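You operate a simulated robot arm through the tools that you are given. There is no shell and no other tool. Be economical: measure what you need, move in short steps, check, and stop when the job is done.

You run a simulated two-armed robot. Do the job below in one go: nothing can be reset, and whatever is moved stays where it is left.

TASK
Wipe the old grease off bearing A with the red rag, then pump in fresh grease till it shows.
Fine: rag back in its place, no drip, only bearing A, grease line knob back to OFF, leave the power off.

It is judged by the outcome, as a careful person would: the job done as asked, and still so three seconds after it is handed in. It fails if anything else is knocked over, pushed out of place, dropped, spilled or broken.

THE ROBOT
Two 6-joint arms with fingered hands on one trunk, on a base that drives. Base frame: it is fixed to the floor where the robot stands at the start and does not move with it; the origin is under the middle of the robot, x ahead of it, y to its left, z up. Readings come in cm, degrees, newtons and seconds.
The left shoulder is at the start at [9.4, 15.5, 123.3], the right one opposite. With the tool pointing down near the work surface each hand reaches from about 50 to 70 cm from the robot's upright axis, wherever it stands, measured 20 degrees to its own side. Places, roughly: old grease on bearing A [70, 20, 70]; grease line knob [60, 0, 110]; elevator power button [20, -110, 100]. Payload 4 kg a hand.
Tool frame (each hand has its own): the origin (TCP) lies between the finger pads and is the grasp point; the fingertips stand 2.6 cm ahead of it; z points along the fingers, y is the line along which they close. The gripper opens to 13.2 cm. The gripper's body begins 7.3 cm behind the TCP. The gripper is a hand of 3 fingers: y runs from the thumb to the fingers, the wrist lies at [0, 0, -22.4] in the tool frame, and closing takes about 1.5 s.
Orientation is that of the tool frame in the base frame, as a unit quaternion [x, y, z, w]. With the fingers straight down and closing along the base's y, the tool's x points along the base's -x, its y along +y and its z along -z.

THE INTERFACE
- The arms move only by the tool step_arm. It takes "left_increments", "right_increments" or both (then of equal length, played together; a hand with none holds still); each is a list of rows, each an object (a shift or turn left out is 0, a gripper value left out holds the last) with "delta_rot": the turn, a rotation vector about the tool's x, y, z in degrees, a list of three; "delta_pos": the shift along the tool's x, y, z in cm, a list of three; "claw": the finger opening in cm, from 0 to 13.2. In form: [{"delta_rot": [wx, wy, wz], "delta_pos": [tx, ty, tz], "claw": claw}, ...]. A call has 1 to 12 rows; each row shifts and turns the commanded pose from where the row before left it, along the tool's axes as they then stand. Rows are played at 5 a second. More than 5 cm and 8.6 degrees between two rows, or a gripper value outside its range, and nothing of the call is played. Where a pose cannot be reached the arm comes as near as it can. A force on the tool above 90 N (or 10 N above the force at the start of the call, whichever is more), or a blocked arm, ends the call early, and 0.2 s more pass. Each finger travels about 15.3 cm/s and halts on what it meets, pressing with about 21 N; the grip force reading is that of the motor and also rises with nothing between the fingers. The clock runs only during rows and for 0.2 s after the last one: add rows that do not move to give the fingers time. It gives the time, the measured TCP pose, the force on the tool (base axes), the opening and the grip force at its end, in the units of the frame above (readings bear some noise).
- Cameras (640 x 400 px; columns grow to the right, rows downward): "scene" is now at [16.98, 1.53, 155.61]; the picture's right is [0.17, -0.99, -0.00], its down [-0.54, -0.09, -0.84] and it looks along [0.82, 0.14, -0.55] (base axes); focal length 214 px, centre (320, 200). "left" rides on the left gripper at [-6.2, 0.3, -9.2] in its tool frame; the picture's right is [-0.05, -1.00, 0.00], its down [0.83, -0.04, -0.56] and it looks along [0.55, -0.03, 0.83] (tool axes); focal length 230 px, centre (320, 200). "right" rides on the right gripper at [6.2, 0.3, -9.2] in its tool frame; the picture's right is [-0.05, 1.00, 0.00], its down [-0.83, -0.04, -0.56] and it looks along [-0.56, -0.03, 0.83] (tool axes); focal length 230 px, centre (320, 200). There is no depth. A picture from a camera that has moved, and an enlarged one, comes with that camera's place and axes in the base frame and with its lens.
- get_image(camera): a new picture of that camera. The clock stands still meanwhile.
- move_column(by): slides the trunk up (or, below 0, down) by that many cm; the arms and the scene camera ride with it, the base frame stays. It gives what a move gives, with no picture.
- steer(legs): drives the robot by 1 to 6 legs, each [ahead, turn to the left] in cm and degrees, along the robot's own axes; the way and the turn of a leg run together, so that a leg with both is an arc; at most 150 cm and 180 degrees a leg. The arms and the cameras ride along, it lands a little off, and it stops where it bumps. It gives what a move gives.
- grasp_type(shape, hand): the hand has 3 fingers and takes this shape, open, in about a second: jaw (thumb against the fingers, like two jaws); tri (thumb and two fingers); tip (a fingertip pinch); poke (one finger out to press); point (the index stretched); flat (the hand flat); cup (the hand cupped); fist (a fist). The gripper value then closes the fingers along that shape, each until it touches; the sizes above hold for jaw. It gives what a move gives, with no picture.
- turn_head(pan, tilt): turns the head with the scene camera to pan (to the left, within 86 degrees either way) and tilt (down, from -29 to 69), counted from straight ahead of the robot. It gives what a move gives.
- close_up(camera, box): a new picture of the part [left, top, right, bottom] of that camera's present view, enlarged. The clock stands still meanwhile.
- job_done(): hands the job in; it is judged then, once.

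Go step by step. Nothing tells you exact positions but the pictures and the camera data: compare them with the known pose of the tool, close in by small moves and look again before you grip or let go. The budget is 120 turns and 92 pictures, counting those below and the enlarged ones. Unless the task says otherwise, let go and move clear before handing in, and close with one line.

The tools are called as name(argument=value, ...) on one line, values as JSON. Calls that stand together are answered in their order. step_arm: Moves the arms, as the interface text tells. Its arguments: {"type":"object","properties":{"left_increments":{"type":"array"},"right_increments":{"type":"array"}},"required":[]} The other tools are called the same way: move_column (by) slides the trunk up or down; grasp_type (shape, hand) gives the hand a shape; steer (legs) drives the base; turn_head (pan, tilt) turns the head that bears the scene camera; get_image (camera) takes a picture; close_up (camera, box) takes an enlarged picture of a part of a camera's view; job_done () hands the job in.

At the start:

```text
t: 0.0
left_ee_pos: [47.14, 20.16, 146.08]
left_tool_rot: [-0.003, 1.0, 0.0, -0.001]
left_ft_force: [0.7, -1.4, 0.3]
left_gripper_width: 13.18
left_grip_force: 0.1
left_shape: jaw
right_ee_pos: [54.09, -14.26, 142.85]
right_tool_rot: [-0.001, 1.0, 0.001, -0.001]
right_ft_force: [-0.2, 0.3, -0.2]
right_gripper_width: 13.2
right_grip_force: 0.1
right_shape: jaw
trunk travel left (down, up): [-76.8, 7.2]
robot x, y, heading: [0.14, -0.13, 0.3]
head pan, tilt: [9.7, 32.3]
```

scene: 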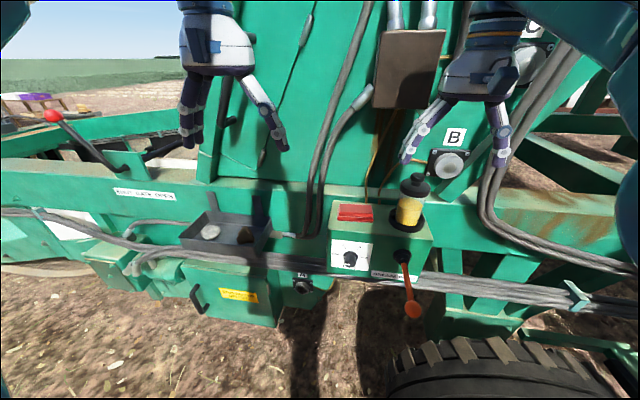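
right: 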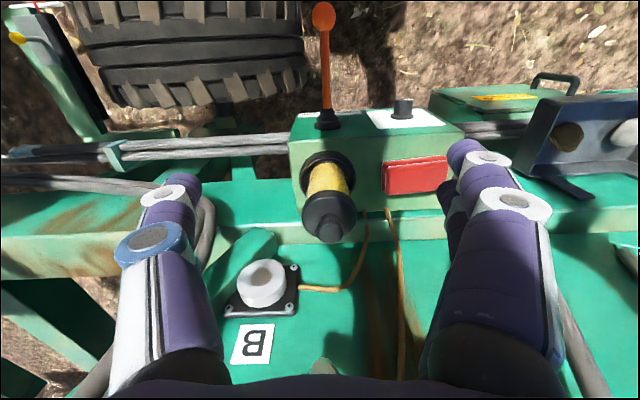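
left: 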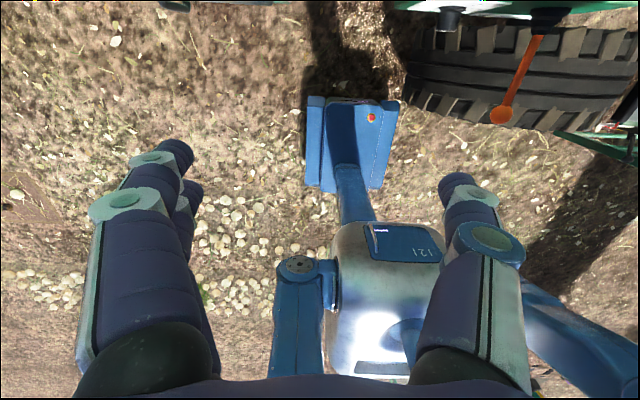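

I see a machine with a pump box (red rag, knob, grease reservoir, orange lever) ahead of me, bearing B above and A low down. I'll enlarge the middle of the scene to read it.

close_up(camera="scene", box=[260, 160, 460, 330])

close_up(camera="scene", box=[100, 170, 340, 330])

```text
2.35 times, centred on (360, 245) of scene
camera zoom: at [16.98, 1.53, 155.61], right [0.17, -0.99, 0.0], down [-0.54, -0.09, -0.84], along [0.82, 0.14, -0.55], focal length 505 px, centre (226, 94)
```

zoom: 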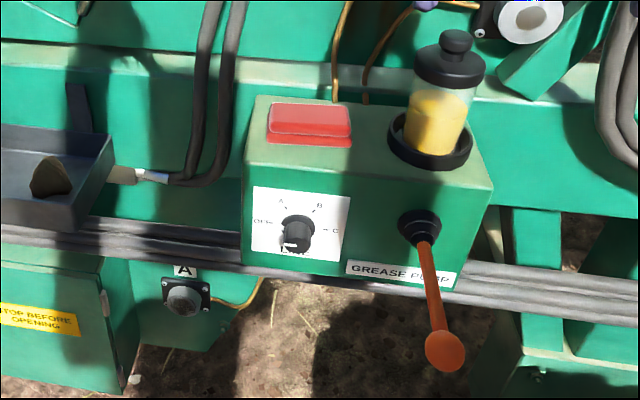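

```text
2.50 times, centred on (220, 250) of scene
camera zoom: at [16.98, 1.53, 155.61], right [0.17, -0.99, 0.0], down [-0.54, -0.09, -0.84], along [0.82, 0.14, -0.55], focal length 536 px, centre (570, 75)
```

zoom: 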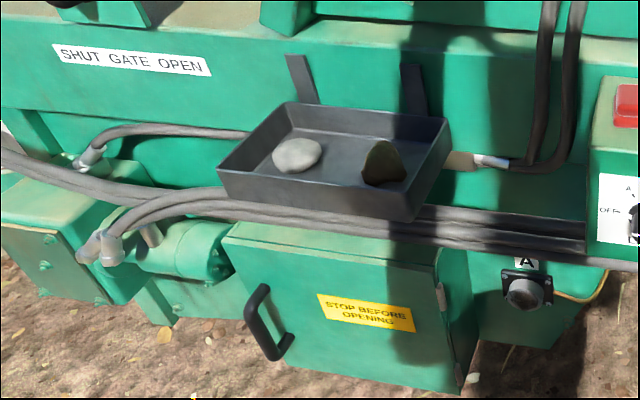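

The knob panel and the rag are on the pump box; I need finer views of the knob, bearing A and the lever.

close_up(camera="scene", box=[326, 236, 376, 274])

close_up(camera="scene", box=[275, 260, 345, 304])

close_up(camera="right", box=[280, 60, 480, 240])

```text
10.53 times, centred on (351, 255) of scene
camera zoom: at [16.98, 1.53, 155.61], right [0.17, -0.99, 0.0], down [-0.54, -0.09, -0.84], along [0.82, 0.14, -0.55], focal length 2258 px, centre (-6, -379)
```

zoom: 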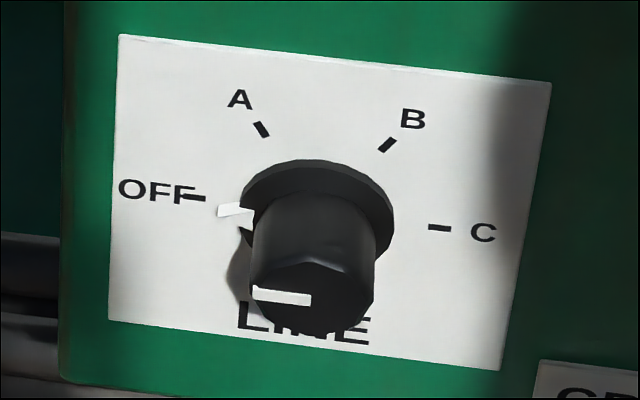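

```text
9.09 times, centred on (310, 282) of scene
camera zoom: at [16.98, 1.53, 155.61], right [0.17, -0.99, 0.0], down [-0.54, -0.09, -0.84], along [0.82, 0.14, -0.55], focal length 1950 px, centre (411, -546)
```

zoom: 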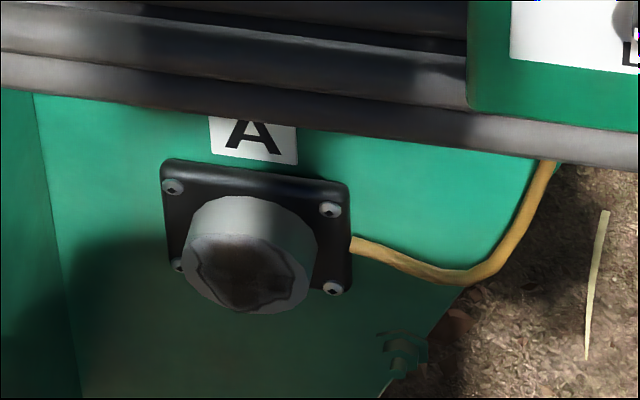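

```text
2.22 times, centred on (380, 150) of right
camera zoom: at [48.09, -14.07, 152.03], right [0.05, 1.0, 0.0], down [0.83, -0.04, 0.55], along [0.55, -0.03, -0.83], focal length 511 px, centre (187, 311)
```

zoom: 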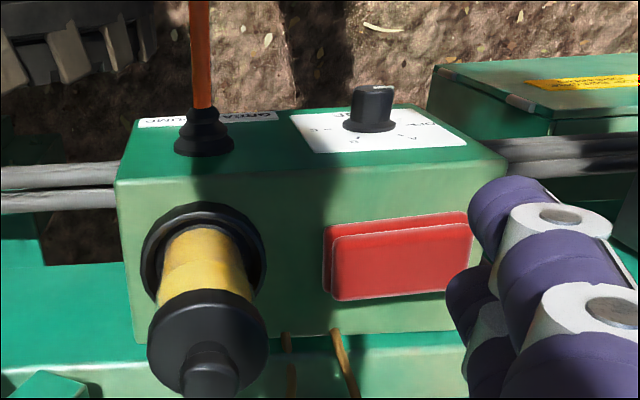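

From two views the rag lies at about (65, 0, 120) on the box, knob tip about (56.5, 0, 109), bearing A about (71, 19, 72). I move the right hand aside and bring the left hand above the rag, tilted forward.

step_arm(left_increments=[{"delta_pos": [-3, -4, 0]}, {"delta_pos": [-3, -4, 0]}, {"delta_pos": [-3, -4, 0]}, {"delta_pos": [-3, -4, 0]}, {"delta_pos": [-2, -4, 0]}, {"delta_rot": [0, -8.5, 0]}, {"delta_rot": [0, -8.5, 0]}, {"delta_rot": [0, -8.5, 0]}, {"delta_rot": [0, -8.5, 0]}, {"delta_rot": [0, 0, 0]}], right_increments=[{"delta_pos": [0, -4, 0]}, {"delta_pos": [0, -4, 0]}, {"delta_pos": [0, -4, 0]}, {"delta_pos": [0, -4, 0]}, {"delta_pos": [0, 0, 0]}, {"delta_pos": [0, 0, 0]}, {"delta_pos": [0, 0, 0]}, {"delta_pos": [0, 0, 0]}, {"delta_pos": [0, 0, 0]}, {"delta_pos": [0, 0, 0]}])

get_image(camera="left")

get_image(camera="scene")

```text
t: 1.4
left_ee_pos: [50.67, 3.28, 142.1]
left_tool_rot: [-0.013, 0.997, -0.015, 0.078]
left_ft_force: [-0.3, 0.3, 0.0]
left_gripper_width: 13.18
left_grip_force: 0.1
left_shape: jaw
left hand out of reach, approached as far as the arm can: row 2, 3, 4, 5
right_ee_pos: [48.56, -30.03, 145.54]
right_tool_rot: [-0.003, 1.0, -0.001, 0.019]
right_ft_force: [0.2, 0.1, -0.2]
right_gripper_width: 13.17
right_grip_force: 0.0
right_shape: jaw
trunk travel left (down, up): [-76.8, 7.2]
robot x, y, heading: [-0.23, 0.09, -0.0]
head pan, tilt: [9.7, 32.3]
stopped in row 7 (left hand): the arm was blocked; the commanded pose is now the measured one
```

```text
83 pictures are left
camera left: at [55.43, 3.97, 152.14], right [0.07, -1.0, 0.04], down [-0.91, -0.05, 0.42], along [-0.42, -0.07, -0.91], focal length 230 px, centre (320, 200)
```

left: 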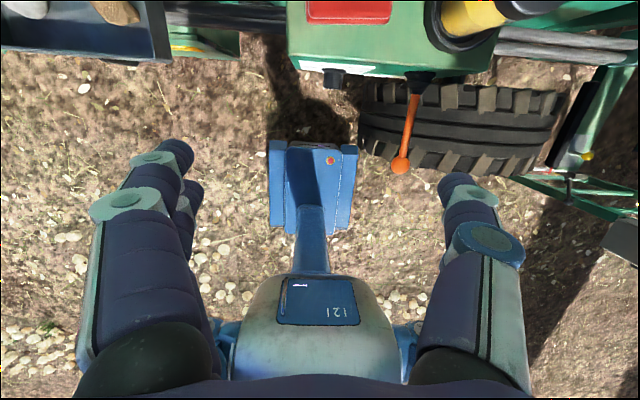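

```text
82 pictures are left
camera scene: at [16.12, 1.72, 155.71], right [0.17, -0.99, 0.0], down [-0.54, -0.09, -0.84], along [0.83, 0.14, -0.55], focal length 214 px, centre (320, 200)
```

scene: 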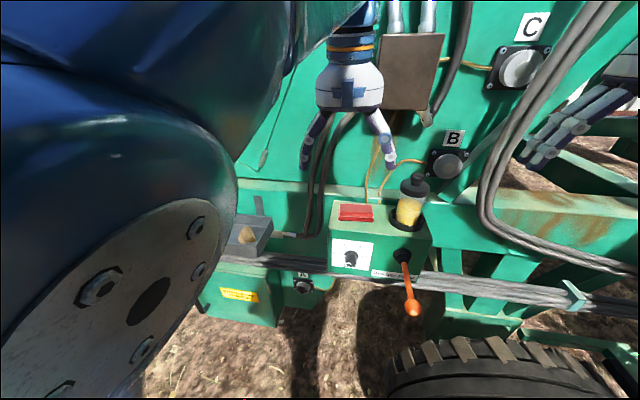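

The left arm folds awkwardly reaching across to y=0, so I'll turn the robot to its right so that the rag lies in the left hand's comfortable direction.

steer(legs=[[0, -19]])

get_image(camera="scene")

```text
t: 2.9
left_ee_pos: [49.5, -13.9, 142.06]
left_tool_rot: [0.153, 0.985, -0.027, 0.074]
left_ft_force: [-0.8, 0.0, 0.2]
left_gripper_width: 13.19
left_grip_force: 0.0
left_shape: jaw
right_ee_pos: [36.66, -44.7, 145.18]
right_tool_rot: [0.162, 0.987, -0.003, 0.019]
right_ft_force: [-0.9, -0.3, 0.6]
right_gripper_width: 13.17
right_grip_force: 0.0
right_shape: jaw
trunk travel left (down, up): [-76.8, 7.2]
robot x, y, heading: [0.02, 0.34, -18.8]
head pan, tilt: [9.7, 32.3]
```

```text
81 pictures are left
camera scene: at [16.18, -3.7, 155.67], right [-0.16, -0.99, 0.0], down [-0.54, 0.09, -0.84], along [0.83, -0.13, -0.55], focal length 214 px, centre (320, 200)
```

scene: 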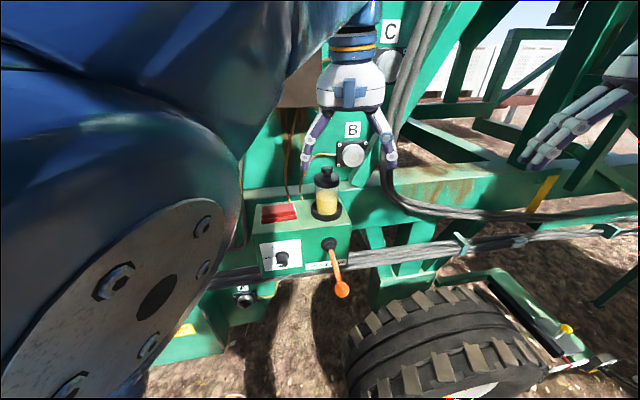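

The reach should be better now. I swing the left hand over to the rag and straighten its yaw.

step_arm(left_increments=[{"delta_pos": [-1, 4.5, 0]}, {"delta_pos": [-1, 4.5, 0]}, {"delta_pos": [-1, 4.5, 0]}, {"delta_pos": [-1, 4.5, 0]}, {"delta_rot": [0, 0, -6.3]}, {"delta_rot": [0, 0, -6.3]}, {"delta_rot": [0, 0, -6.3]}, {"delta_pos": [0, 0, 3]}])

get_image(camera="scene")

```text
t: 4.7
left_ee_pos: [57.34, 2.3, 139.81]
left_tool_rot: [-0.012, 0.996, -0.042, 0.076]
left_ft_force: [0.2, 0.4, 0.4]
left_gripper_width: 13.19
left_grip_force: 0.0
left_shape: jaw
right_ee_pos: [34.64, -43.95, 146.01]
right_tool_rot: [0.162, 0.986, -0.006, 0.025]
right_ft_force: [-0.7, 0.4, 0.2]
right_gripper_width: 13.2
right_grip_force: 0.1
right_shape: jaw
trunk travel left (down, up): [-76.8, 7.2]
robot x, y, heading: [0.0, 0.12, -19.0]
head pan, tilt: [9.7, 32.3]
```

```text
80 pictures are left
camera scene: at [16.68, -3.75, 155.61], right [-0.16, -0.99, 0.0], down [-0.54, 0.09, -0.84], along [0.82, -0.13, -0.55], focal length 214 px, centre (320, 200)
```

scene: 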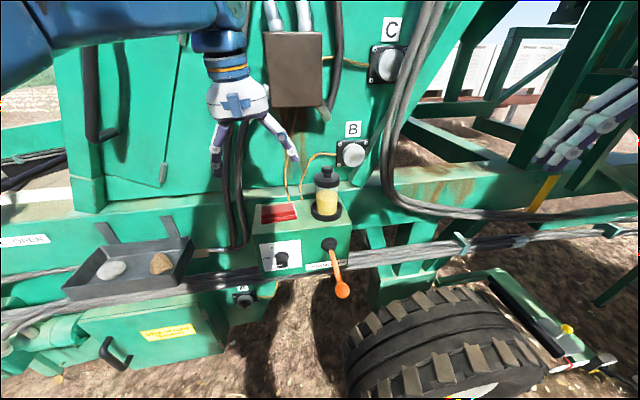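

The reach is fine now. I pitch the hand further forward and level it.

step_arm(left_increments=[{"delta_rot": [-4.9, -6, 0]}, {"delta_rot": [0, -8.5, 0]}, {"delta_rot": [0, -8.5, 0]}, {"delta_rot": [0, -4, 0]}, {}])

get_image(camera="left")

```text
t: 5.9
left_ee_pos: [63.83, 0.02, 138.69]
left_tool_rot: [-0.014, 0.958, 0.012, 0.286]
left_ft_force: [0.6, 0.1, 0.5]
left_gripper_width: 13.2
left_grip_force: 0.0
left_shape: jaw
left hand out of reach, approached as far as the arm can: row 2, 3, 4
right_ee_pos: [34.81, -43.91, 145.93]
right_tool_rot: [0.163, 0.986, -0.005, 0.025]
right_ft_force: [-0.9, -0.2, 0.0]
right_gripper_width: 13.19
right_grip_force: 0.1
right_shape: jaw
trunk travel left (down, up): [-76.8, 7.2]
robot x, y, heading: [0.01, 0.32, -19.1]
head pan, tilt: [9.7, 32.3]
```

```text
79 pictures are left
camera left: at [63.88, 0.17, 149.74], right [0.08, -1.0, 0.01], down [-1.0, -0.08, 0.01], along [-0.01, -0.01, -1.0], focal length 230 px, centre (320, 200)
```

left: 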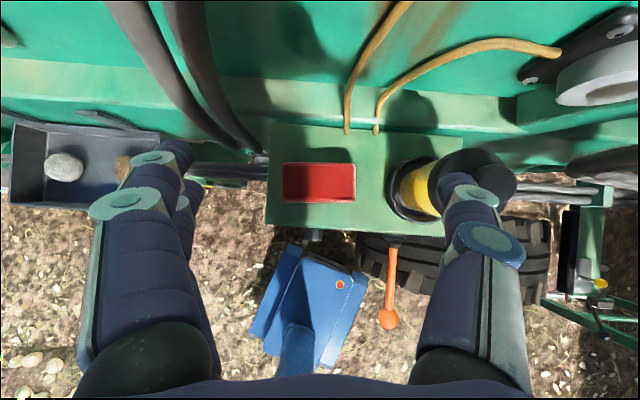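

The left camera now looks straight down on the rag: centre about (65.8, 0.4), about 9.3 × 5 cm. I narrow the opening a bit and descend partway.

step_arm(left_increments=[{"delta_pos": [1.7, 0.15, 3.15], "claw": 11.8}, {"delta_pos": [1.7, 0.15, 3.15]}, {"delta_pos": [1.7, 0.15, 3.15]}, {}])

get_image(camera="left")

```text
t: 6.9
left_ee_pos: [64.53, 0.77, 130.18]
left_tool_rot: [-0.017, 0.952, 0.004, 0.305]
left_ft_force: [0.4, 0.2, -0.5]
left_gripper_width: 11.8
left_grip_force: 0.1
left_shape: jaw
right_ee_pos: [34.7, -43.88, 146.05]
right_tool_rot: [0.162, 0.986, -0.005, 0.026]
right_ft_force: [-0.8, 1.2, -0.3]
right_gripper_width: 13.2
right_grip_force: 0.1
right_shape: jaw
trunk travel left (down, up): [-76.8, 7.2]
robot x, y, heading: [-0.02, 0.44, -18.9]
head pan, tilt: [9.7, 32.3]
```

```text
78 pictures are left
camera left: at [64.23, 1.2, 141.15], right [0.08, -1.0, 0.03], down [-1.0, -0.08, -0.03], along [0.03, -0.03, -1.0], focal length 230 px, centre (320, 200)
```

left: 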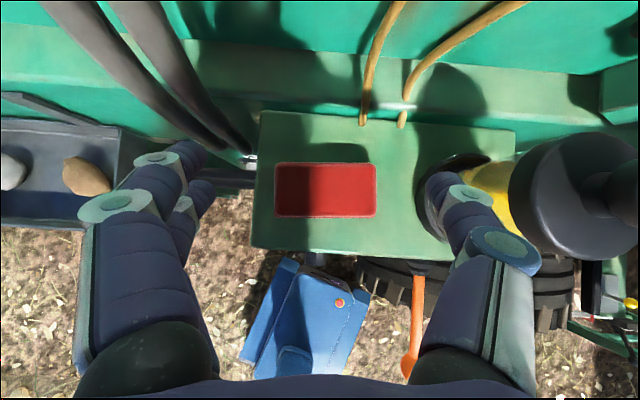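

The rag centre is about (65.8, 0.2). I go lower, centering in y.

step_arm(left_increments=[{"delta_pos": [1.75, -0.28, 2.55], "claw": 11.8}, {"delta_pos": [1.75, -0.27, 2.55]}, {}])

get_image(camera="left")

get_image(camera="scene")

```text
t: 7.7
left_ee_pos: [64.64, 0.38, 124.32]
left_tool_rot: [-0.017, 0.952, 0.005, 0.307]
left_ft_force: [-0.3, 0.5, 0.4]
left_gripper_width: 11.84
left_grip_force: 0.1
left_shape: jaw
right_ee_pos: [34.61, -43.95, 146.01]
right_tool_rot: [0.162, 0.986, -0.005, 0.024]
right_ft_force: [0.9, 0.5, -0.4]
right_gripper_width: 13.18
right_grip_force: 0.0
right_shape: jaw
trunk travel left (down, up): [-76.8, 7.2]
robot x, y, heading: [0.22, 0.5, -19.1]
head pan, tilt: [9.7, 32.3]
```

```text
77 pictures are left
camera left: at [64.24, 0.77, 135.26], right [0.08, -1.0, 0.03], down [-1.0, -0.08, -0.03], along [0.04, -0.03, -1.0], focal length 230 px, centre (320, 200)
```

left: 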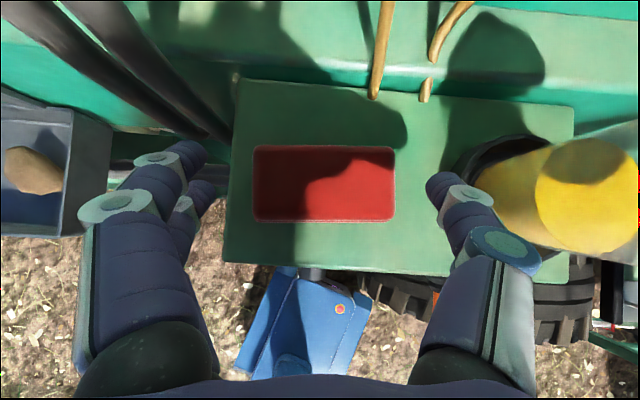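

```text
76 pictures are left
camera scene: at [16.61, -3.68, 155.62], right [-0.16, -0.99, 0.0], down [-0.54, 0.09, -0.84], along [0.82, -0.13, -0.55], focal length 214 px, centre (320, 200)
```

scene: 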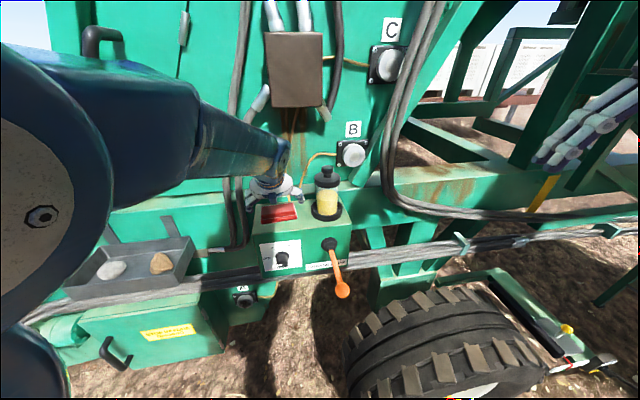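

Fingers straddle the rag. I descend the last bit and look.

step_arm(left_increments=[{"delta_pos": [0.85, -0.1, 1.15]}, {"delta_pos": [0.8, -0.1, 1.15]}, {}])

get_image(camera="left")

close_up(camera="scene", box=[220, 150, 360, 240])

```text
t: 8.5
left_ee_pos: [64.59, 0.06, 121.47]
left_tool_rot: [-0.017, 0.952, 0.005, 0.306]
left_ft_force: [-0.3, 1.1, 0.4]
left_gripper_width: 11.83
left_grip_force: 0.1
left_shape: jaw
right_ee_pos: [34.73, -43.76, 146.05]
right_tool_rot: [0.163, 0.986, -0.005, 0.026]
right_ft_force: [-0.1, -0.2, 0.1]
right_gripper_width: 13.2
right_grip_force: 0.1
right_shape: jaw
trunk travel left (down, up): [-76.8, 7.2]
robot x, y, heading: [0.1, 0.29, -18.9]
head pan, tilt: [9.7, 32.3]
```

```text
75 pictures are left
camera left: at [64.22, 0.5, 132.5], right [0.08, -1.0, 0.03], down [-1.0, -0.08, -0.03], along [0.04, -0.03, -1.0], focal length 230 px, centre (320, 200)
```

left: 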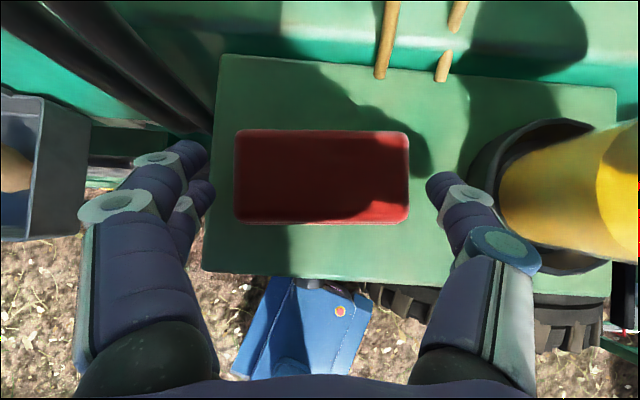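

```text
4.44 times, centred on (290, 195) of scene
camera zoom: at [16.6, -3.68, 155.62], right [-0.16, -0.99, 0.0], down [-0.54, 0.09, -0.84], along [0.82, -0.13, -0.55], focal length 953 px, centre (453, 222)
```

zoom: 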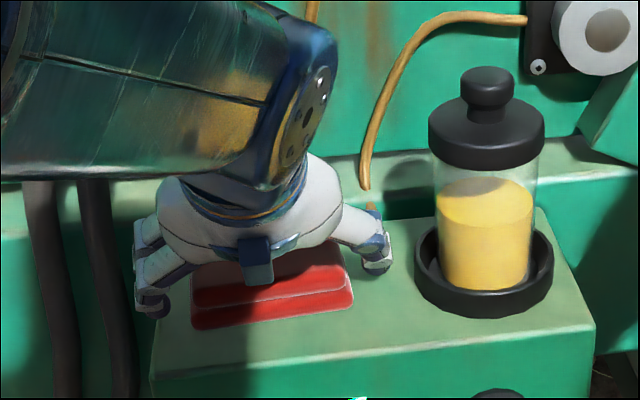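

The fingers straddle the rag close to the box top. I close on it.

step_arm(left_increments=[{"claw": 7}, {}, {}, {}, {}, {}, {}])

get_image(camera="left")

```text
t: 10.1
left_ee_pos: [64.71, 0.16, 121.6]
left_tool_rot: [-0.018, 0.951, 0.006, 0.307]
left_ft_force: [0.6, 0.2, 0.1]
left_gripper_width: 9.04
left_grip_force: 20.6
left_shape: jaw
right_ee_pos: [34.69, -43.8, 145.95]
right_tool_rot: [0.162, 0.986, -0.005, 0.025]
right_ft_force: [0.8, 1.1, -1.1]
right_gripper_width: 13.2
right_grip_force: 0.0
right_shape: jaw
trunk travel left (down, up): [-76.8, 7.2]
robot x, y, heading: [-0.19, 0.64, -18.9]
head pan, tilt: [9.7, 32.3]
```

```text
73 pictures are left
camera left: at [64.28, 0.47, 132.51], right [0.08, -1.0, 0.03], down [-1.0, -0.08, -0.03], along [0.04, -0.03, -1.0], focal length 230 px, centre (320, 200)
```

left: 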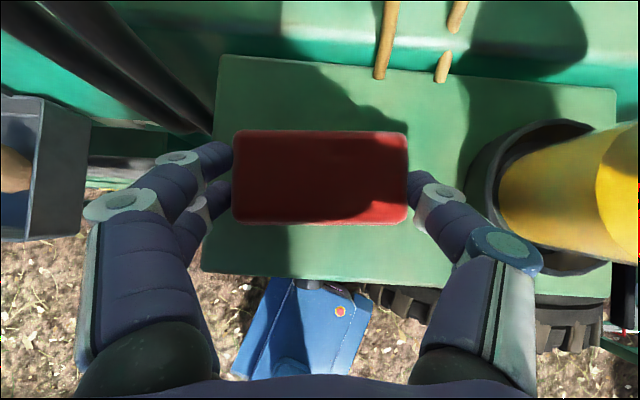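

The rag behaves as a firm pad, gripped at 9 cm. I lift it slightly and check, then back off.

step_arm(left_increments=[{"delta_pos": [-0.6, 0, -0.8], "claw": 6}, {"delta_pos": [-1.7, 0, -2.4]}, {"delta_pos": [-1.7, 0, -2.4]}, {"delta_pos": [-1.7, 0, -2.4]}, {"delta_pos": [3.25, 0, -2.35]}, {"delta_pos": [3.25, 0, -2.35]}, {}])

get_image(camera="left")

get_image(camera="scene")

```text
t: 11.7
left_ee_pos: [62.67, -1.55, 128.26]
left_tool_rot: [-0.018, 0.96, 0.004, 0.281]
left_ft_force: [-0.7, -0.3, -0.6]
left_gripper_width: 9.06
left_grip_force: 21.2
left_shape: jaw
left hand out of reach, approached as far as the arm can: row 5, 6
right_ee_pos: [34.82, -43.77, 146.11]
right_tool_rot: [0.162, 0.986, -0.004, 0.024]
right_ft_force: [0.1, 0.0, -0.4]
right_gripper_width: 13.18
right_grip_force: 0.1
right_shape: jaw
trunk travel left (down, up): [-76.8, 7.2]
robot x, y, heading: [-0.31, 0.27, -19.1]
head pan, tilt: [9.7, 32.3]
```

```text
72 pictures are left
camera left: at [62.82, -1.18, 139.31], right [0.08, -1.0, 0.03], down [-1.0, -0.08, 0.02], along [-0.02, -0.03, -1.0], focal length 230 px, centre (320, 200)
```

left: 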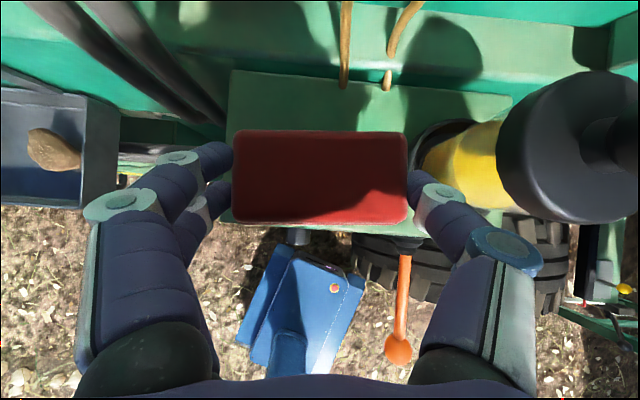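

```text
71 pictures are left
camera scene: at [16.87, -3.14, 156.12], right [-0.11, -0.99, 0.0], down [-0.5, 0.06, -0.86], along [0.86, -0.09, -0.5], focal length 214 px, centre (320, 200)
```

scene: 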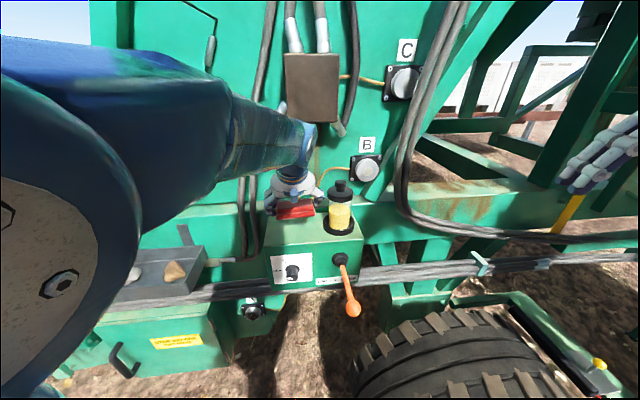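

The rag is held well, but the upper arm is close to the head, so I'll use the base and trunk instead. I turn back to heading 0 (the hand swings to y≈19, above everything) and back up a little.

steer(legs=[[0, 19], [-12, 0]])

get_image(camera="scene")

get_image(camera="left")

```text
t: 14.0
left_ee_pos: [46.81, 18.61, 130.83]
left_tool_rot: [-0.176, 0.935, 0.057, 0.303]
left_ft_force: [0.4, 0.1, -0.8]
left_gripper_width: 9.05
left_grip_force: 21.2
left_shape: jaw
right_ee_pos: [34.79, -30.0, 145.92]
right_tool_rot: [-0.005, 1.0, 0.0, 0.028]
right_ft_force: [0.3, -0.8, 0.5]
right_gripper_width: 13.19
right_grip_force: 0.1
right_shape: jaw
trunk travel left (down, up): [-76.8, 7.2]
robot x, y, heading: [-11.84, 0.65, 0.7]
head pan, tilt: [9.7, 32.3]
```

```text
70 pictures are left
camera scene: at [0.7, 1.66, 156.02], right [0.18, -0.98, 0.0], down [-0.52, -0.09, -0.85], along [0.84, 0.15, -0.53], focal length 214 px, centre (320, 200)
```

scene: 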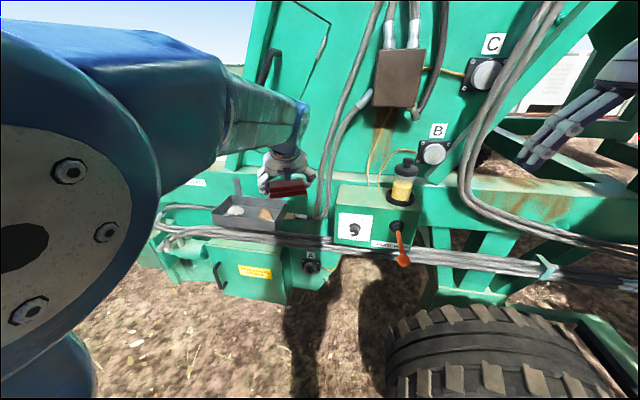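

```text
69 pictures are left
camera left: at [46.4, 18.81, 141.81], right [0.4, -0.92, 0.03], down [-0.91, -0.4, -0.04], along [0.05, -0.01, -1.0], focal length 230 px, centre (320, 200)
```

left: 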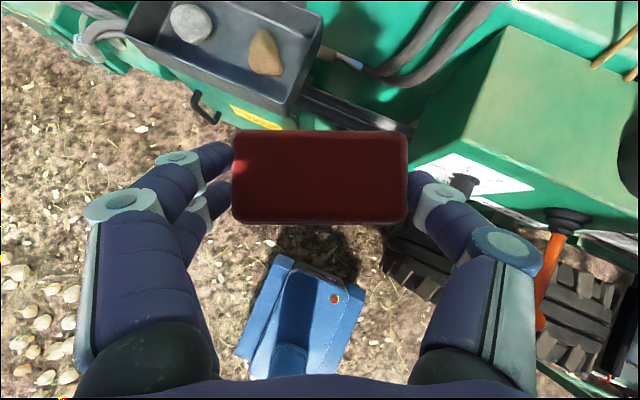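

I straighten the hand's yaw, then lower the trunk; the hand at x≈47 is clear in front of tray and box.

step_arm(left_increments=[{"delta_rot": [4.1, 0, 5.7]}, {"delta_rot": [4.1, 0, 5.7]}, {"delta_rot": [4.1, 0, 5.7]}, {}])

move_column(by=-42)

get_image(camera="left")

get_image(camera="scene")

```text
t: 15.0
left_ee_pos: [49.16, 18.86, 129.19]
left_tool_rot: [-0.002, 0.956, 0.001, 0.294]
left_ft_force: [-0.8, -0.5, -1.8]
left_gripper_width: 9.05
left_grip_force: 20.8
left_shape: jaw
right_ee_pos: [37.15, -29.88, 145.35]
right_tool_rot: [-0.006, 1.0, -0.001, 0.02]
right_ft_force: [-0.1, -0.5, -0.6]
right_gripper_width: 13.19
right_grip_force: 0.0
right_shape: jaw
trunk travel left (down, up): [-76.8, 7.2]
robot x, y, heading: [-12.08, 0.07, 0.8]
head pan, tilt: [9.7, 32.3]
```

```text
refused: -42 is not a number from -40 to 40
```

```text
68 pictures are left
camera left: at [48.86, 19.22, 140.19], right [0.05, -1.0, 0.03], down [-1.0, -0.05, -0.01], along [0.01, -0.03, -1.0], focal length 230 px, centre (320, 200)
```

left: 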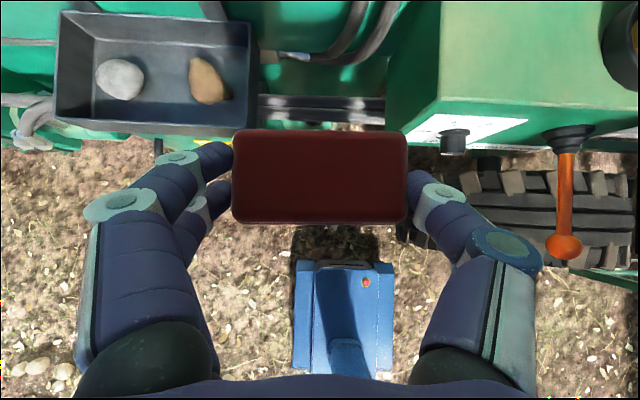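

```text
67 pictures are left
camera scene: at [4.98, 1.91, 155.62], right [0.18, -0.98, 0.0], down [-0.54, -0.1, -0.84], along [0.82, 0.15, -0.55], focal length 214 px, centre (320, 200)
```

scene: 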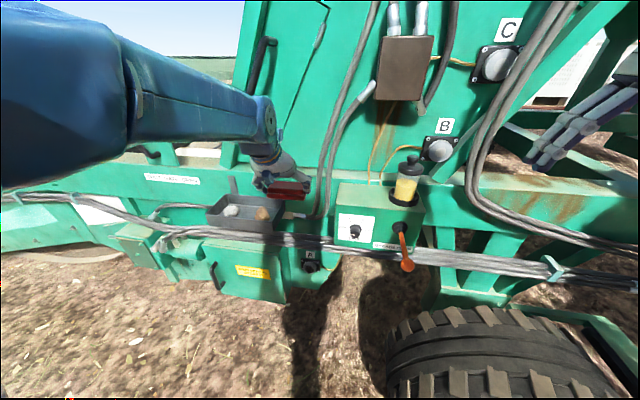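

Yaw is straight and it's clear of the tray. I lower the trunk in two legs.

move_column(by=-25)

turn_head(pan=14, tilt=32)

get_image(camera="scene")

get_image(camera="left")

```text
t: 17.6
left_ee_pos: [48.14, 18.7, 104.0]
left_tool_rot: [-0.003, 0.956, 0.001, 0.292]
left_ft_force: [0.4, 0.6, -1.3]
left_gripper_width: 9.05
left_grip_force: 20.5
left_shape: jaw
right_ee_pos: [36.26, -30.03, 120.62]
right_tool_rot: [-0.005, 1.0, -0.001, 0.023]
right_ft_force: [-0.1, 0.7, -0.1]
right_gripper_width: 13.17
right_grip_force: 0.0
right_shape: jaw
trunk travel left (down, up): [-51.8, 32.2]
robot x, y, heading: [-11.87, 0.05, 0.6]
head pan, tilt: [9.7, 32.3]
```

```text
t: 18.2
left_ee_pos: [48.28, 18.77, 104.01]
left_tool_rot: [-0.003, 0.956, 0.001, 0.292]
left_ft_force: [0.1, 0.5, -1.3]
left_gripper_width: 9.02
left_grip_force: 20.9
left_shape: jaw
right_ee_pos: [36.18, -30.03, 120.66]
right_tool_rot: [-0.006, 1.0, -0.001, 0.023]
right_ft_force: [-0.6, -0.6, 0.3]
right_gripper_width: 13.2
right_grip_force: 0.0
right_shape: jaw
trunk travel left (down, up): [-51.8, 32.2]
robot x, y, heading: [-12.01, 0.35, 0.6]
head pan, tilt: [14.0, 32.0]
```

```text
66 pictures are left
camera scene: at [4.33, 2.5, 130.67], right [0.25, -0.97, 0.0], down [-0.53, -0.13, -0.84], along [0.81, 0.21, -0.55], focal length 214 px, centre (320, 200)
```

scene: 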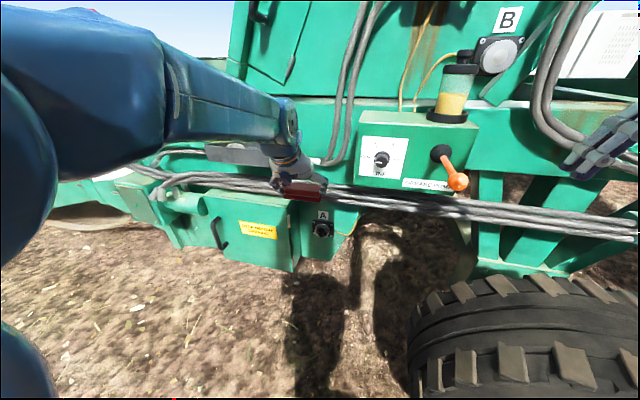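

```text
65 pictures are left
camera left: at [48.23, 19.16, 114.93], right [0.05, -1.0, 0.03], down [-1.0, -0.05, 0.0], along [0.01, -0.03, -1.0], focal length 230 px, centre (320, 200)
```

left: 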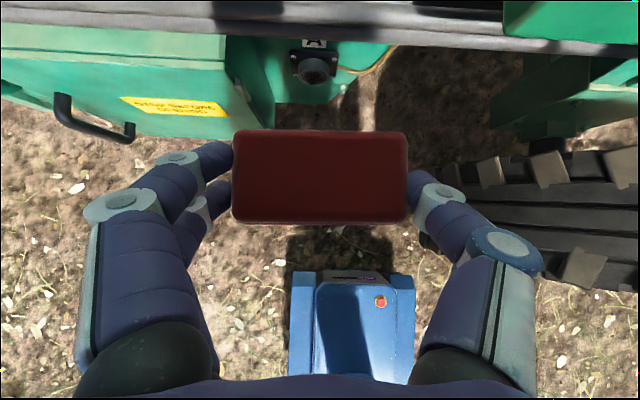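

Bearing A is at about (71, 19.5, 70.5), and the pipe bundle runs in front above it (x≈66, z≥86), so the hand must come in low with fingers level. I back the base, reach forward and pitch the fingers up.

steer(legs=[[-14, 0]])

step_arm(left_increments=[{"delta_pos": [-2.5, 0, 1.7]}, {"delta_pos": [-2.5, 0, 1.7]}, {"delta_pos": [-2.5, 0, 1.7]}, {"delta_rot": [0, -8, 0]}, {"delta_rot": [0, -8, 0]}, {"delta_rot": [0, -8, 0]}, {"delta_rot": [0, -8, 0]}, {"delta_rot": [0, -8, 0]}, {"delta_rot": [0, -8, 0]}, {"delta_rot": [0, -8, 0]}, {"delta_rot": [0, -8, 0]}, {}])

get_image(camera="scene")

get_image(camera="left")

```text
t: 19.5
left_ee_pos: [34.52, 18.56, 103.75]
left_tool_rot: [-0.002, 0.957, 0.001, 0.291]
left_ft_force: [-0.2, 0.1, -1.2]
left_gripper_width: 9.06
left_grip_force: 20.7
left_shape: jaw
right_ee_pos: [22.39, -29.98, 120.47]
right_tool_rot: [-0.006, 1.0, -0.001, 0.021]
right_ft_force: [0.7, 0.5, -1.5]
right_gripper_width: 13.18
right_grip_force: 0.1
right_shape: jaw
trunk travel left (down, up): [-51.8, 32.2]
robot x, y, heading: [-26.4, 0.07, 0.3]
head pan, tilt: [14.0, 32.0]
```

```text
t: 22.1
left_ee_pos: [41.72, 18.7, 105.57]
left_tool_rot: [-0.002, 0.87, 0.002, 0.493]
left_ft_force: [-0.4, 0.0, 0.0]
left_gripper_width: 9.04
left_grip_force: 21.4
left_shape: jaw
left hand out of reach, approached as far as the arm can: row 7, 8, 9, 10, 11
right_ee_pos: [20.53, -30.11, 120.59]
right_tool_rot: [-0.005, 1.0, 0.0, 0.022]
right_ft_force: [0.5, 0.6, 0.3]
right_gripper_width: 13.22
right_grip_force: 0.1
right_shape: jaw
trunk travel left (down, up): [-51.8, 32.2]
robot x, y, heading: [-26.26, -0.06, 0.3]
head pan, tilt: [14.0, 32.0]
```

```text
64 pictures are left
camera scene: at [-9.78, 2.37, 130.66], right [0.25, -0.97, 0.0], down [-0.53, -0.13, -0.84], along [0.81, 0.21, -0.55], focal length 214 px, centre (320, 200)
```

scene: 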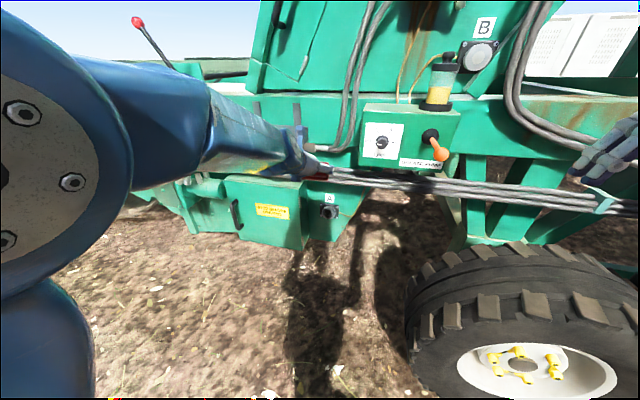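

```text
63 pictures are left
camera left: at [37.01, 19.04, 115.45], right [0.03, -1.0, 0.04], down [-0.9, -0.05, -0.43], along [0.43, -0.03, -0.9], focal length 230 px, centre (320, 200)
```

left: 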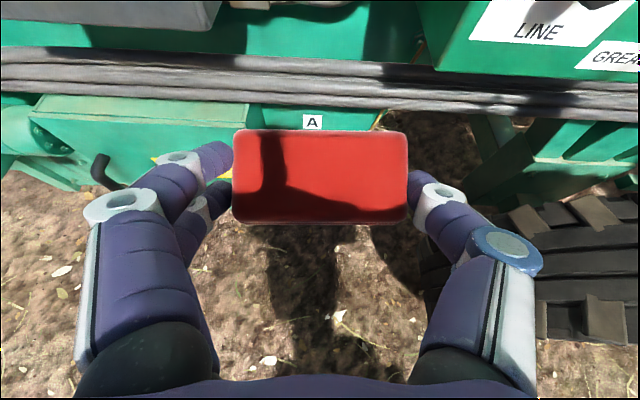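

Pitch reached 59° before a limit; I test whether extending forward and higher relative to the shoulder frees it.

step_arm(left_increments=[{"delta_pos": [-4, 0, 0]}, {"delta_pos": [-4, 0, 0]}, {}])

step_arm(left_increments=[{"delta_pos": [-2, 0, 3]}, {"delta_pos": [-2, 0, 3]}, {}])

```text
t: 22.9
left_ee_pos: [45.51, 18.89, 112.06]
left_tool_rot: [-0.002, 0.87, 0.002, 0.493]
left_ft_force: [-0.8, -0.6, -0.1]
left_gripper_width: 9.04
left_grip_force: 21.2
left_shape: jaw
right_ee_pos: [20.51, -30.14, 120.82]
right_tool_rot: [-0.005, 1.0, -0.001, 0.02]
right_ft_force: [-0.2, -0.2, -0.4]
right_gripper_width: 13.2
right_grip_force: 0.0
right_shape: jaw
trunk travel left (down, up): [-51.8, 32.2]
robot x, y, heading: [-26.36, 0.36, 0.3]
head pan, tilt: [14.0, 32.0]
```

```text
t: 23.7
left_ee_pos: [52.54, 18.99, 112.19]
left_tool_rot: [-0.002, 0.87, 0.001, 0.493]
left_ft_force: [0.1, -0.4, -0.3]
left_gripper_width: 9.03
left_grip_force: 20.7
left_shape: jaw
right_ee_pos: [20.36, -30.15, 120.69]
right_tool_rot: [-0.005, 1.0, 0.0, 0.021]
right_ft_force: [0.0, 0.5, 0.1]
right_gripper_width: 13.2
right_grip_force: 0.0
right_shape: jaw
trunk travel left (down, up): [-51.8, 32.2]
robot x, y, heading: [-26.14, -0.0, 0.2]
head pan, tilt: [14.0, 32.0]
```

The commanded pose had been reset to the reached one. Now I try more pitch from this more extended pose.

step_arm(left_increments=[{"delta_rot": [0, -8, 0]}, {"delta_rot": [0, -8, 0]}, {"delta_rot": [0, -8, 0]}, {"delta_rot": [0, -8, 0]}, {}])

```text
t: 24.9
left_ee_pos: [52.76, 18.4, 112.21]
left_tool_rot: [0.003, 0.717, -0.008, 0.697]
left_ft_force: [0.4, -0.6, -0.3]
left_gripper_width: 9.02
left_grip_force: 21.1
left_shape: jaw
left hand out of reach, approached as far as the arm can: row 2
right_ee_pos: [20.51, -30.16, 120.72]
right_tool_rot: [-0.005, 1.0, -0.001, 0.02]
right_ft_force: [-0.4, -0.5, 0.6]
right_gripper_width: 13.18
right_grip_force: 0.0
right_shape: jaw
trunk travel left (down, up): [-51.8, 32.2]
robot x, y, heading: [-25.85, 0.63, 0.4]
head pan, tilt: [14.0, 32.0]
```

Fingers are now level (88°). I try a bit further, so the rag's flat underside faces the bearing.

step_arm(left_increments=[{"delta_rot": [0, -8, 0]}, {"delta_rot": [0, -8, 0]}, {"delta_rot": [0, -8, 0]}, {"delta_rot": [0, -8, 0]}, {}])

get_image(camera="scene")

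```text
t: 26.1
left_ee_pos: [52.72, 18.17, 112.36]
left_tool_rot: [0.002, 0.496, -0.008, 0.869]
left_ft_force: [0.7, 0.7, -0.6]
left_gripper_width: 9.02
left_grip_force: 21.1
left_shape: jaw
right_ee_pos: [20.44, -30.18, 120.73]
right_tool_rot: [-0.006, 1.0, 0.0, 0.021]
right_ft_force: [-0.3, 0.2, -1.2]
right_gripper_width: 13.21
right_grip_force: 0.0
right_shape: jaw
trunk travel left (down, up): [-51.8, 32.2]
robot x, y, heading: [-26.06, 0.47, 0.6]
head pan, tilt: [14.0, 32.0]
```

```text
62 pictures are left
camera scene: at [-9.86, 2.35, 130.68], right [0.25, -0.97, 0.0], down [-0.53, -0.13, -0.84], along [0.81, 0.21, -0.54], focal length 214 px, centre (320, 200)
```

scene: 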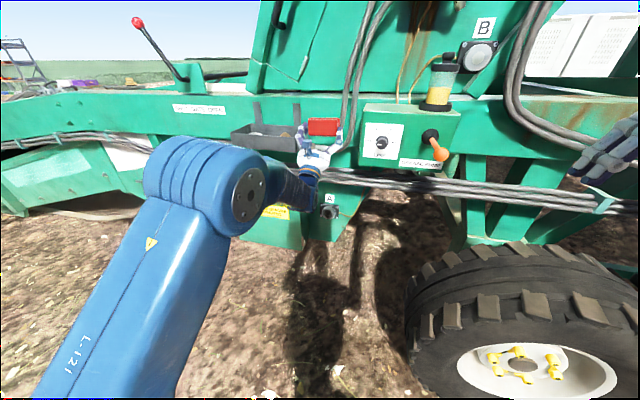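

Excellent: the rag's underside now faces the machine. I back up 10 cm for clearance, then lower the trunk.

steer(legs=[[-10, 0]])

move_column(by=-38)

step_arm(left_increments=[{"delta_rot": [0, -5, 0]}, {}])

get_image(camera="scene")

get_image(camera="left")

```text
t: 27.3
left_ee_pos: [42.64, 18.36, 112.37]
left_tool_rot: [0.001, 0.497, -0.007, 0.868]
left_ft_force: [-0.5, 0.5, -0.4]
left_gripper_width: 9.0
left_grip_force: 21.0
left_shape: jaw
right_ee_pos: [10.5, -30.19, 120.75]
right_tool_rot: [-0.007, 1.0, 0.0, 0.02]
right_ft_force: [-0.3, -1.5, -0.1]
right_gripper_width: 13.21
right_grip_force: 0.1
right_shape: jaw
trunk travel left (down, up): [-51.8, 32.2]
robot x, y, heading: [-36.27, -0.29, 0.4]
head pan, tilt: [14.0, 32.0]
```

```text
t: 30.9
left_ee_pos: [40.62, 18.24, 75.68]
left_tool_rot: [0.001, 0.489, -0.007, 0.872]
left_ft_force: [-0.8, -0.4, -0.9]
left_gripper_width: 9.02
left_grip_force: 20.8
left_shape: jaw
right_ee_pos: [9.44, -30.08, 81.64]
right_tool_rot: [-0.007, 1.0, -0.001, 0.004]
right_ft_force: [-0.3, -0.3, 0.0]
right_gripper_width: 13.21
right_grip_force: 0.0
right_shape: jaw
trunk travel left (down, up): [-13.8, 70.2]
robot x, y, heading: [-36.35, -0.24, 0.6]
head pan, tilt: [14.0, 32.0]
```

```text
t: 31.6
left_ee_pos: [40.63, 18.29, 75.84]
left_tool_rot: [0.0, 0.45, -0.007, 0.893]
left_ft_force: [0.2, -0.8, -0.7]
left_gripper_width: 9.0
left_grip_force: 20.8
left_shape: jaw
right_ee_pos: [9.54, -30.21, 81.57]
right_tool_rot: [-0.007, 1.0, -0.001, 0.003]
right_ft_force: [-0.4, -0.7, 0.0]
right_gripper_width: 13.21
right_grip_force: 0.1
right_shape: jaw
trunk travel left (down, up): [-13.8, 70.2]
robot x, y, heading: [-35.88, 0.24, 0.6]
head pan, tilt: [14.0, 32.0]
```

```text
61 pictures are left
camera scene: at [-20.62, 2.3, 92.67], right [0.25, -0.97, 0.0], down [-0.53, -0.13, -0.84], along [0.81, 0.21, -0.55], focal length 214 px, centre (320, 200)
```

scene: 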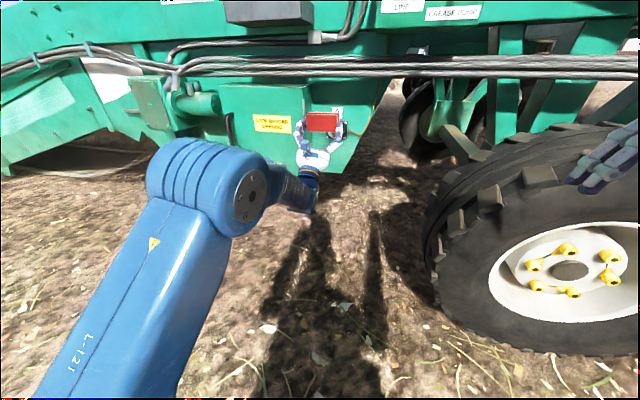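

```text
60 pictures are left
camera left: at [29.55, 18.83, 75.11], right [-0.04, -1.0, 0.05], down [0.05, -0.05, -1.0], along [1.0, -0.04, 0.05], focal length 230 px, centre (320, 200)
```

left: 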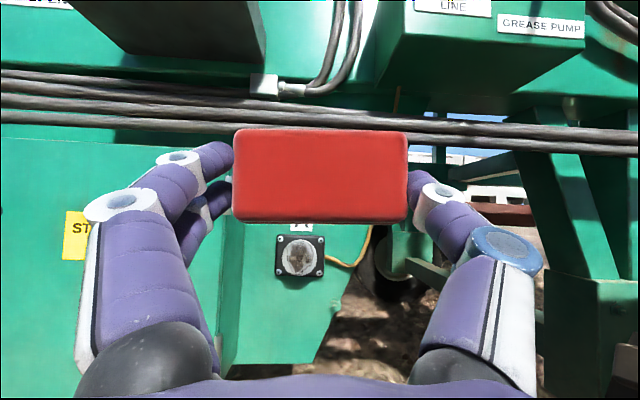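

Bearing A face shows at about (70, 20.2, 67.3), with brown grease. I lower the trunk 9.5 cm and shift the hand left 1.9 cm to line the rag up.

move_column(by=-9.5)

step_arm(left_increments=[{"delta_pos": [0, 1.9, 0]}, {}])

get_image(camera="left")

get_image(camera="scene")

```text
t: 32.8
left_ee_pos: [40.62, 18.28, 66.24]
left_tool_rot: [0.0, 0.45, -0.006, 0.893]
left_ft_force: [-0.7, 0.8, -0.5]
left_gripper_width: 9.0
left_grip_force: 21.3
left_shape: jaw
right_ee_pos: [9.32, -30.15, 72.41]
right_tool_rot: [-0.007, 1.0, 0.0, 0.007]
right_ft_force: [-0.3, 0.6, -0.1]
right_gripper_width: 13.19
right_grip_force: 0.1
right_shape: jaw
trunk travel left (down, up): [-4.3, 79.7]
robot x, y, heading: [-36.56, 0.15, 0.5]
head pan, tilt: [14.0, 32.0]
```

```text
t: 33.4
left_ee_pos: [40.57, 20.27, 66.37]
left_tool_rot: [0.0, 0.451, -0.006, 0.893]
left_ft_force: [0.0, -0.3, -0.9]
left_gripper_width: 9.04
left_grip_force: 21.1
left_shape: jaw
right_ee_pos: [9.37, -30.05, 72.29]
right_tool_rot: [-0.007, 1.0, -0.001, 0.007]
right_ft_force: [0.0, -0.2, 0.9]
right_gripper_width: 13.2
right_grip_force: 0.1
right_shape: jaw
trunk travel left (down, up): [-4.3, 79.7]
robot x, y, heading: [-36.45, 0.1, 0.7]
head pan, tilt: [14.0, 32.0]
```

```text
59 pictures are left
camera left: at [29.48, 20.76, 65.72], right [-0.04, -1.0, 0.05], down [0.05, -0.05, -1.0], along [1.0, -0.04, 0.05], focal length 230 px, centre (320, 200)
```

left: 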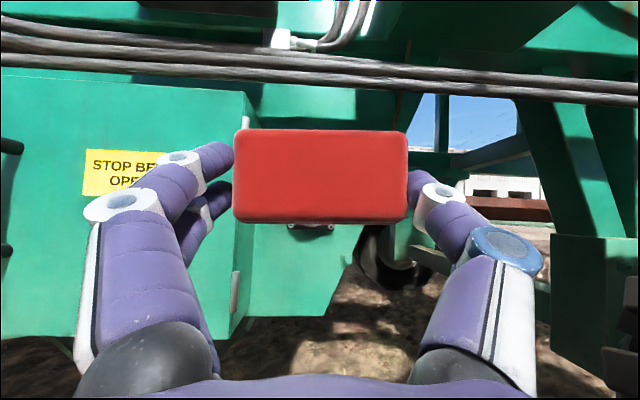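

```text
58 pictures are left
camera scene: at [-20.81, 2.3, 83.17], right [0.25, -0.97, 0.0], down [-0.53, -0.13, -0.84], along [0.81, 0.21, -0.55], focal length 214 px, centre (320, 200)
```

scene: 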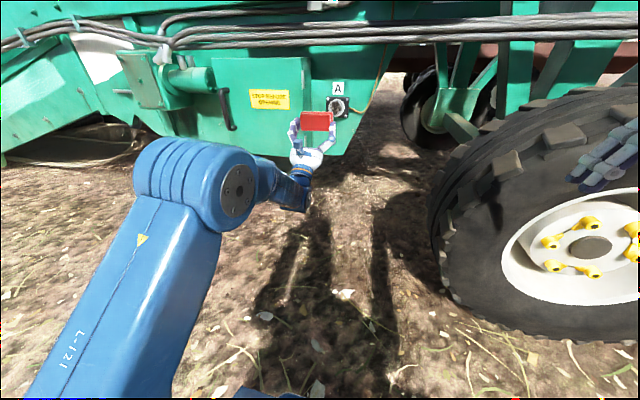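

The bearing lies right behind the rag now (about y 20.8, z 67.4, face at x≈68.5). The door box side is on the left at y≈30, so I keep the hand slightly to the right. I drive ahead 18 cm.

steer(legs=[[18, 0]])

get_image(camera="left")

get_image(camera="scene")

```text
t: 35.0
left_ee_pos: [59.02, 20.33, 66.28]
left_tool_rot: [0.001, 0.451, -0.008, 0.892]
left_ft_force: [-0.2, -0.7, 0.1]
left_gripper_width: 9.04
left_grip_force: 21.0
left_shape: jaw
right_ee_pos: [27.67, -30.05, 72.22]
right_tool_rot: [-0.006, 1.0, 0.0, 0.005]
right_ft_force: [0.0, -0.6, -0.1]
right_gripper_width: 13.2
right_grip_force: 0.0
right_shape: jaw
trunk travel left (down, up): [-4.3, 79.7]
robot x, y, heading: [-18.09, -0.01, 0.6]
head pan, tilt: [14.0, 32.0]
```

```text
57 pictures are left
camera left: at [47.94, 20.84, 65.65], right [-0.05, -1.0, 0.05], down [0.05, -0.05, -1.0], along [1.0, -0.04, 0.05], focal length 230 px, centre (320, 200)
```

left: 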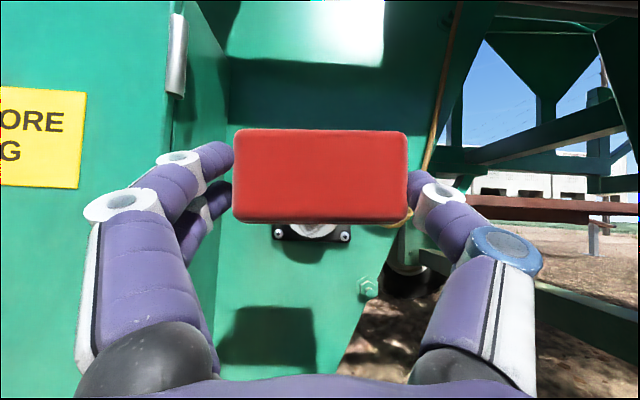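

```text
56 pictures are left
camera scene: at [-2.39, 2.47, 83.15], right [0.25, -0.97, 0.0], down [-0.53, -0.13, -0.84], along [0.81, 0.21, -0.55], focal length 214 px, centre (320, 200)
```

scene: 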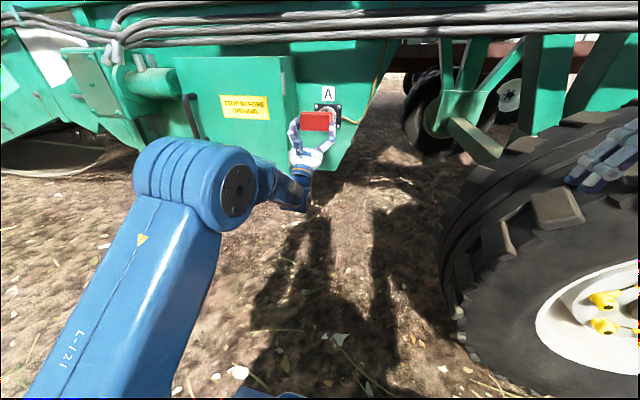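

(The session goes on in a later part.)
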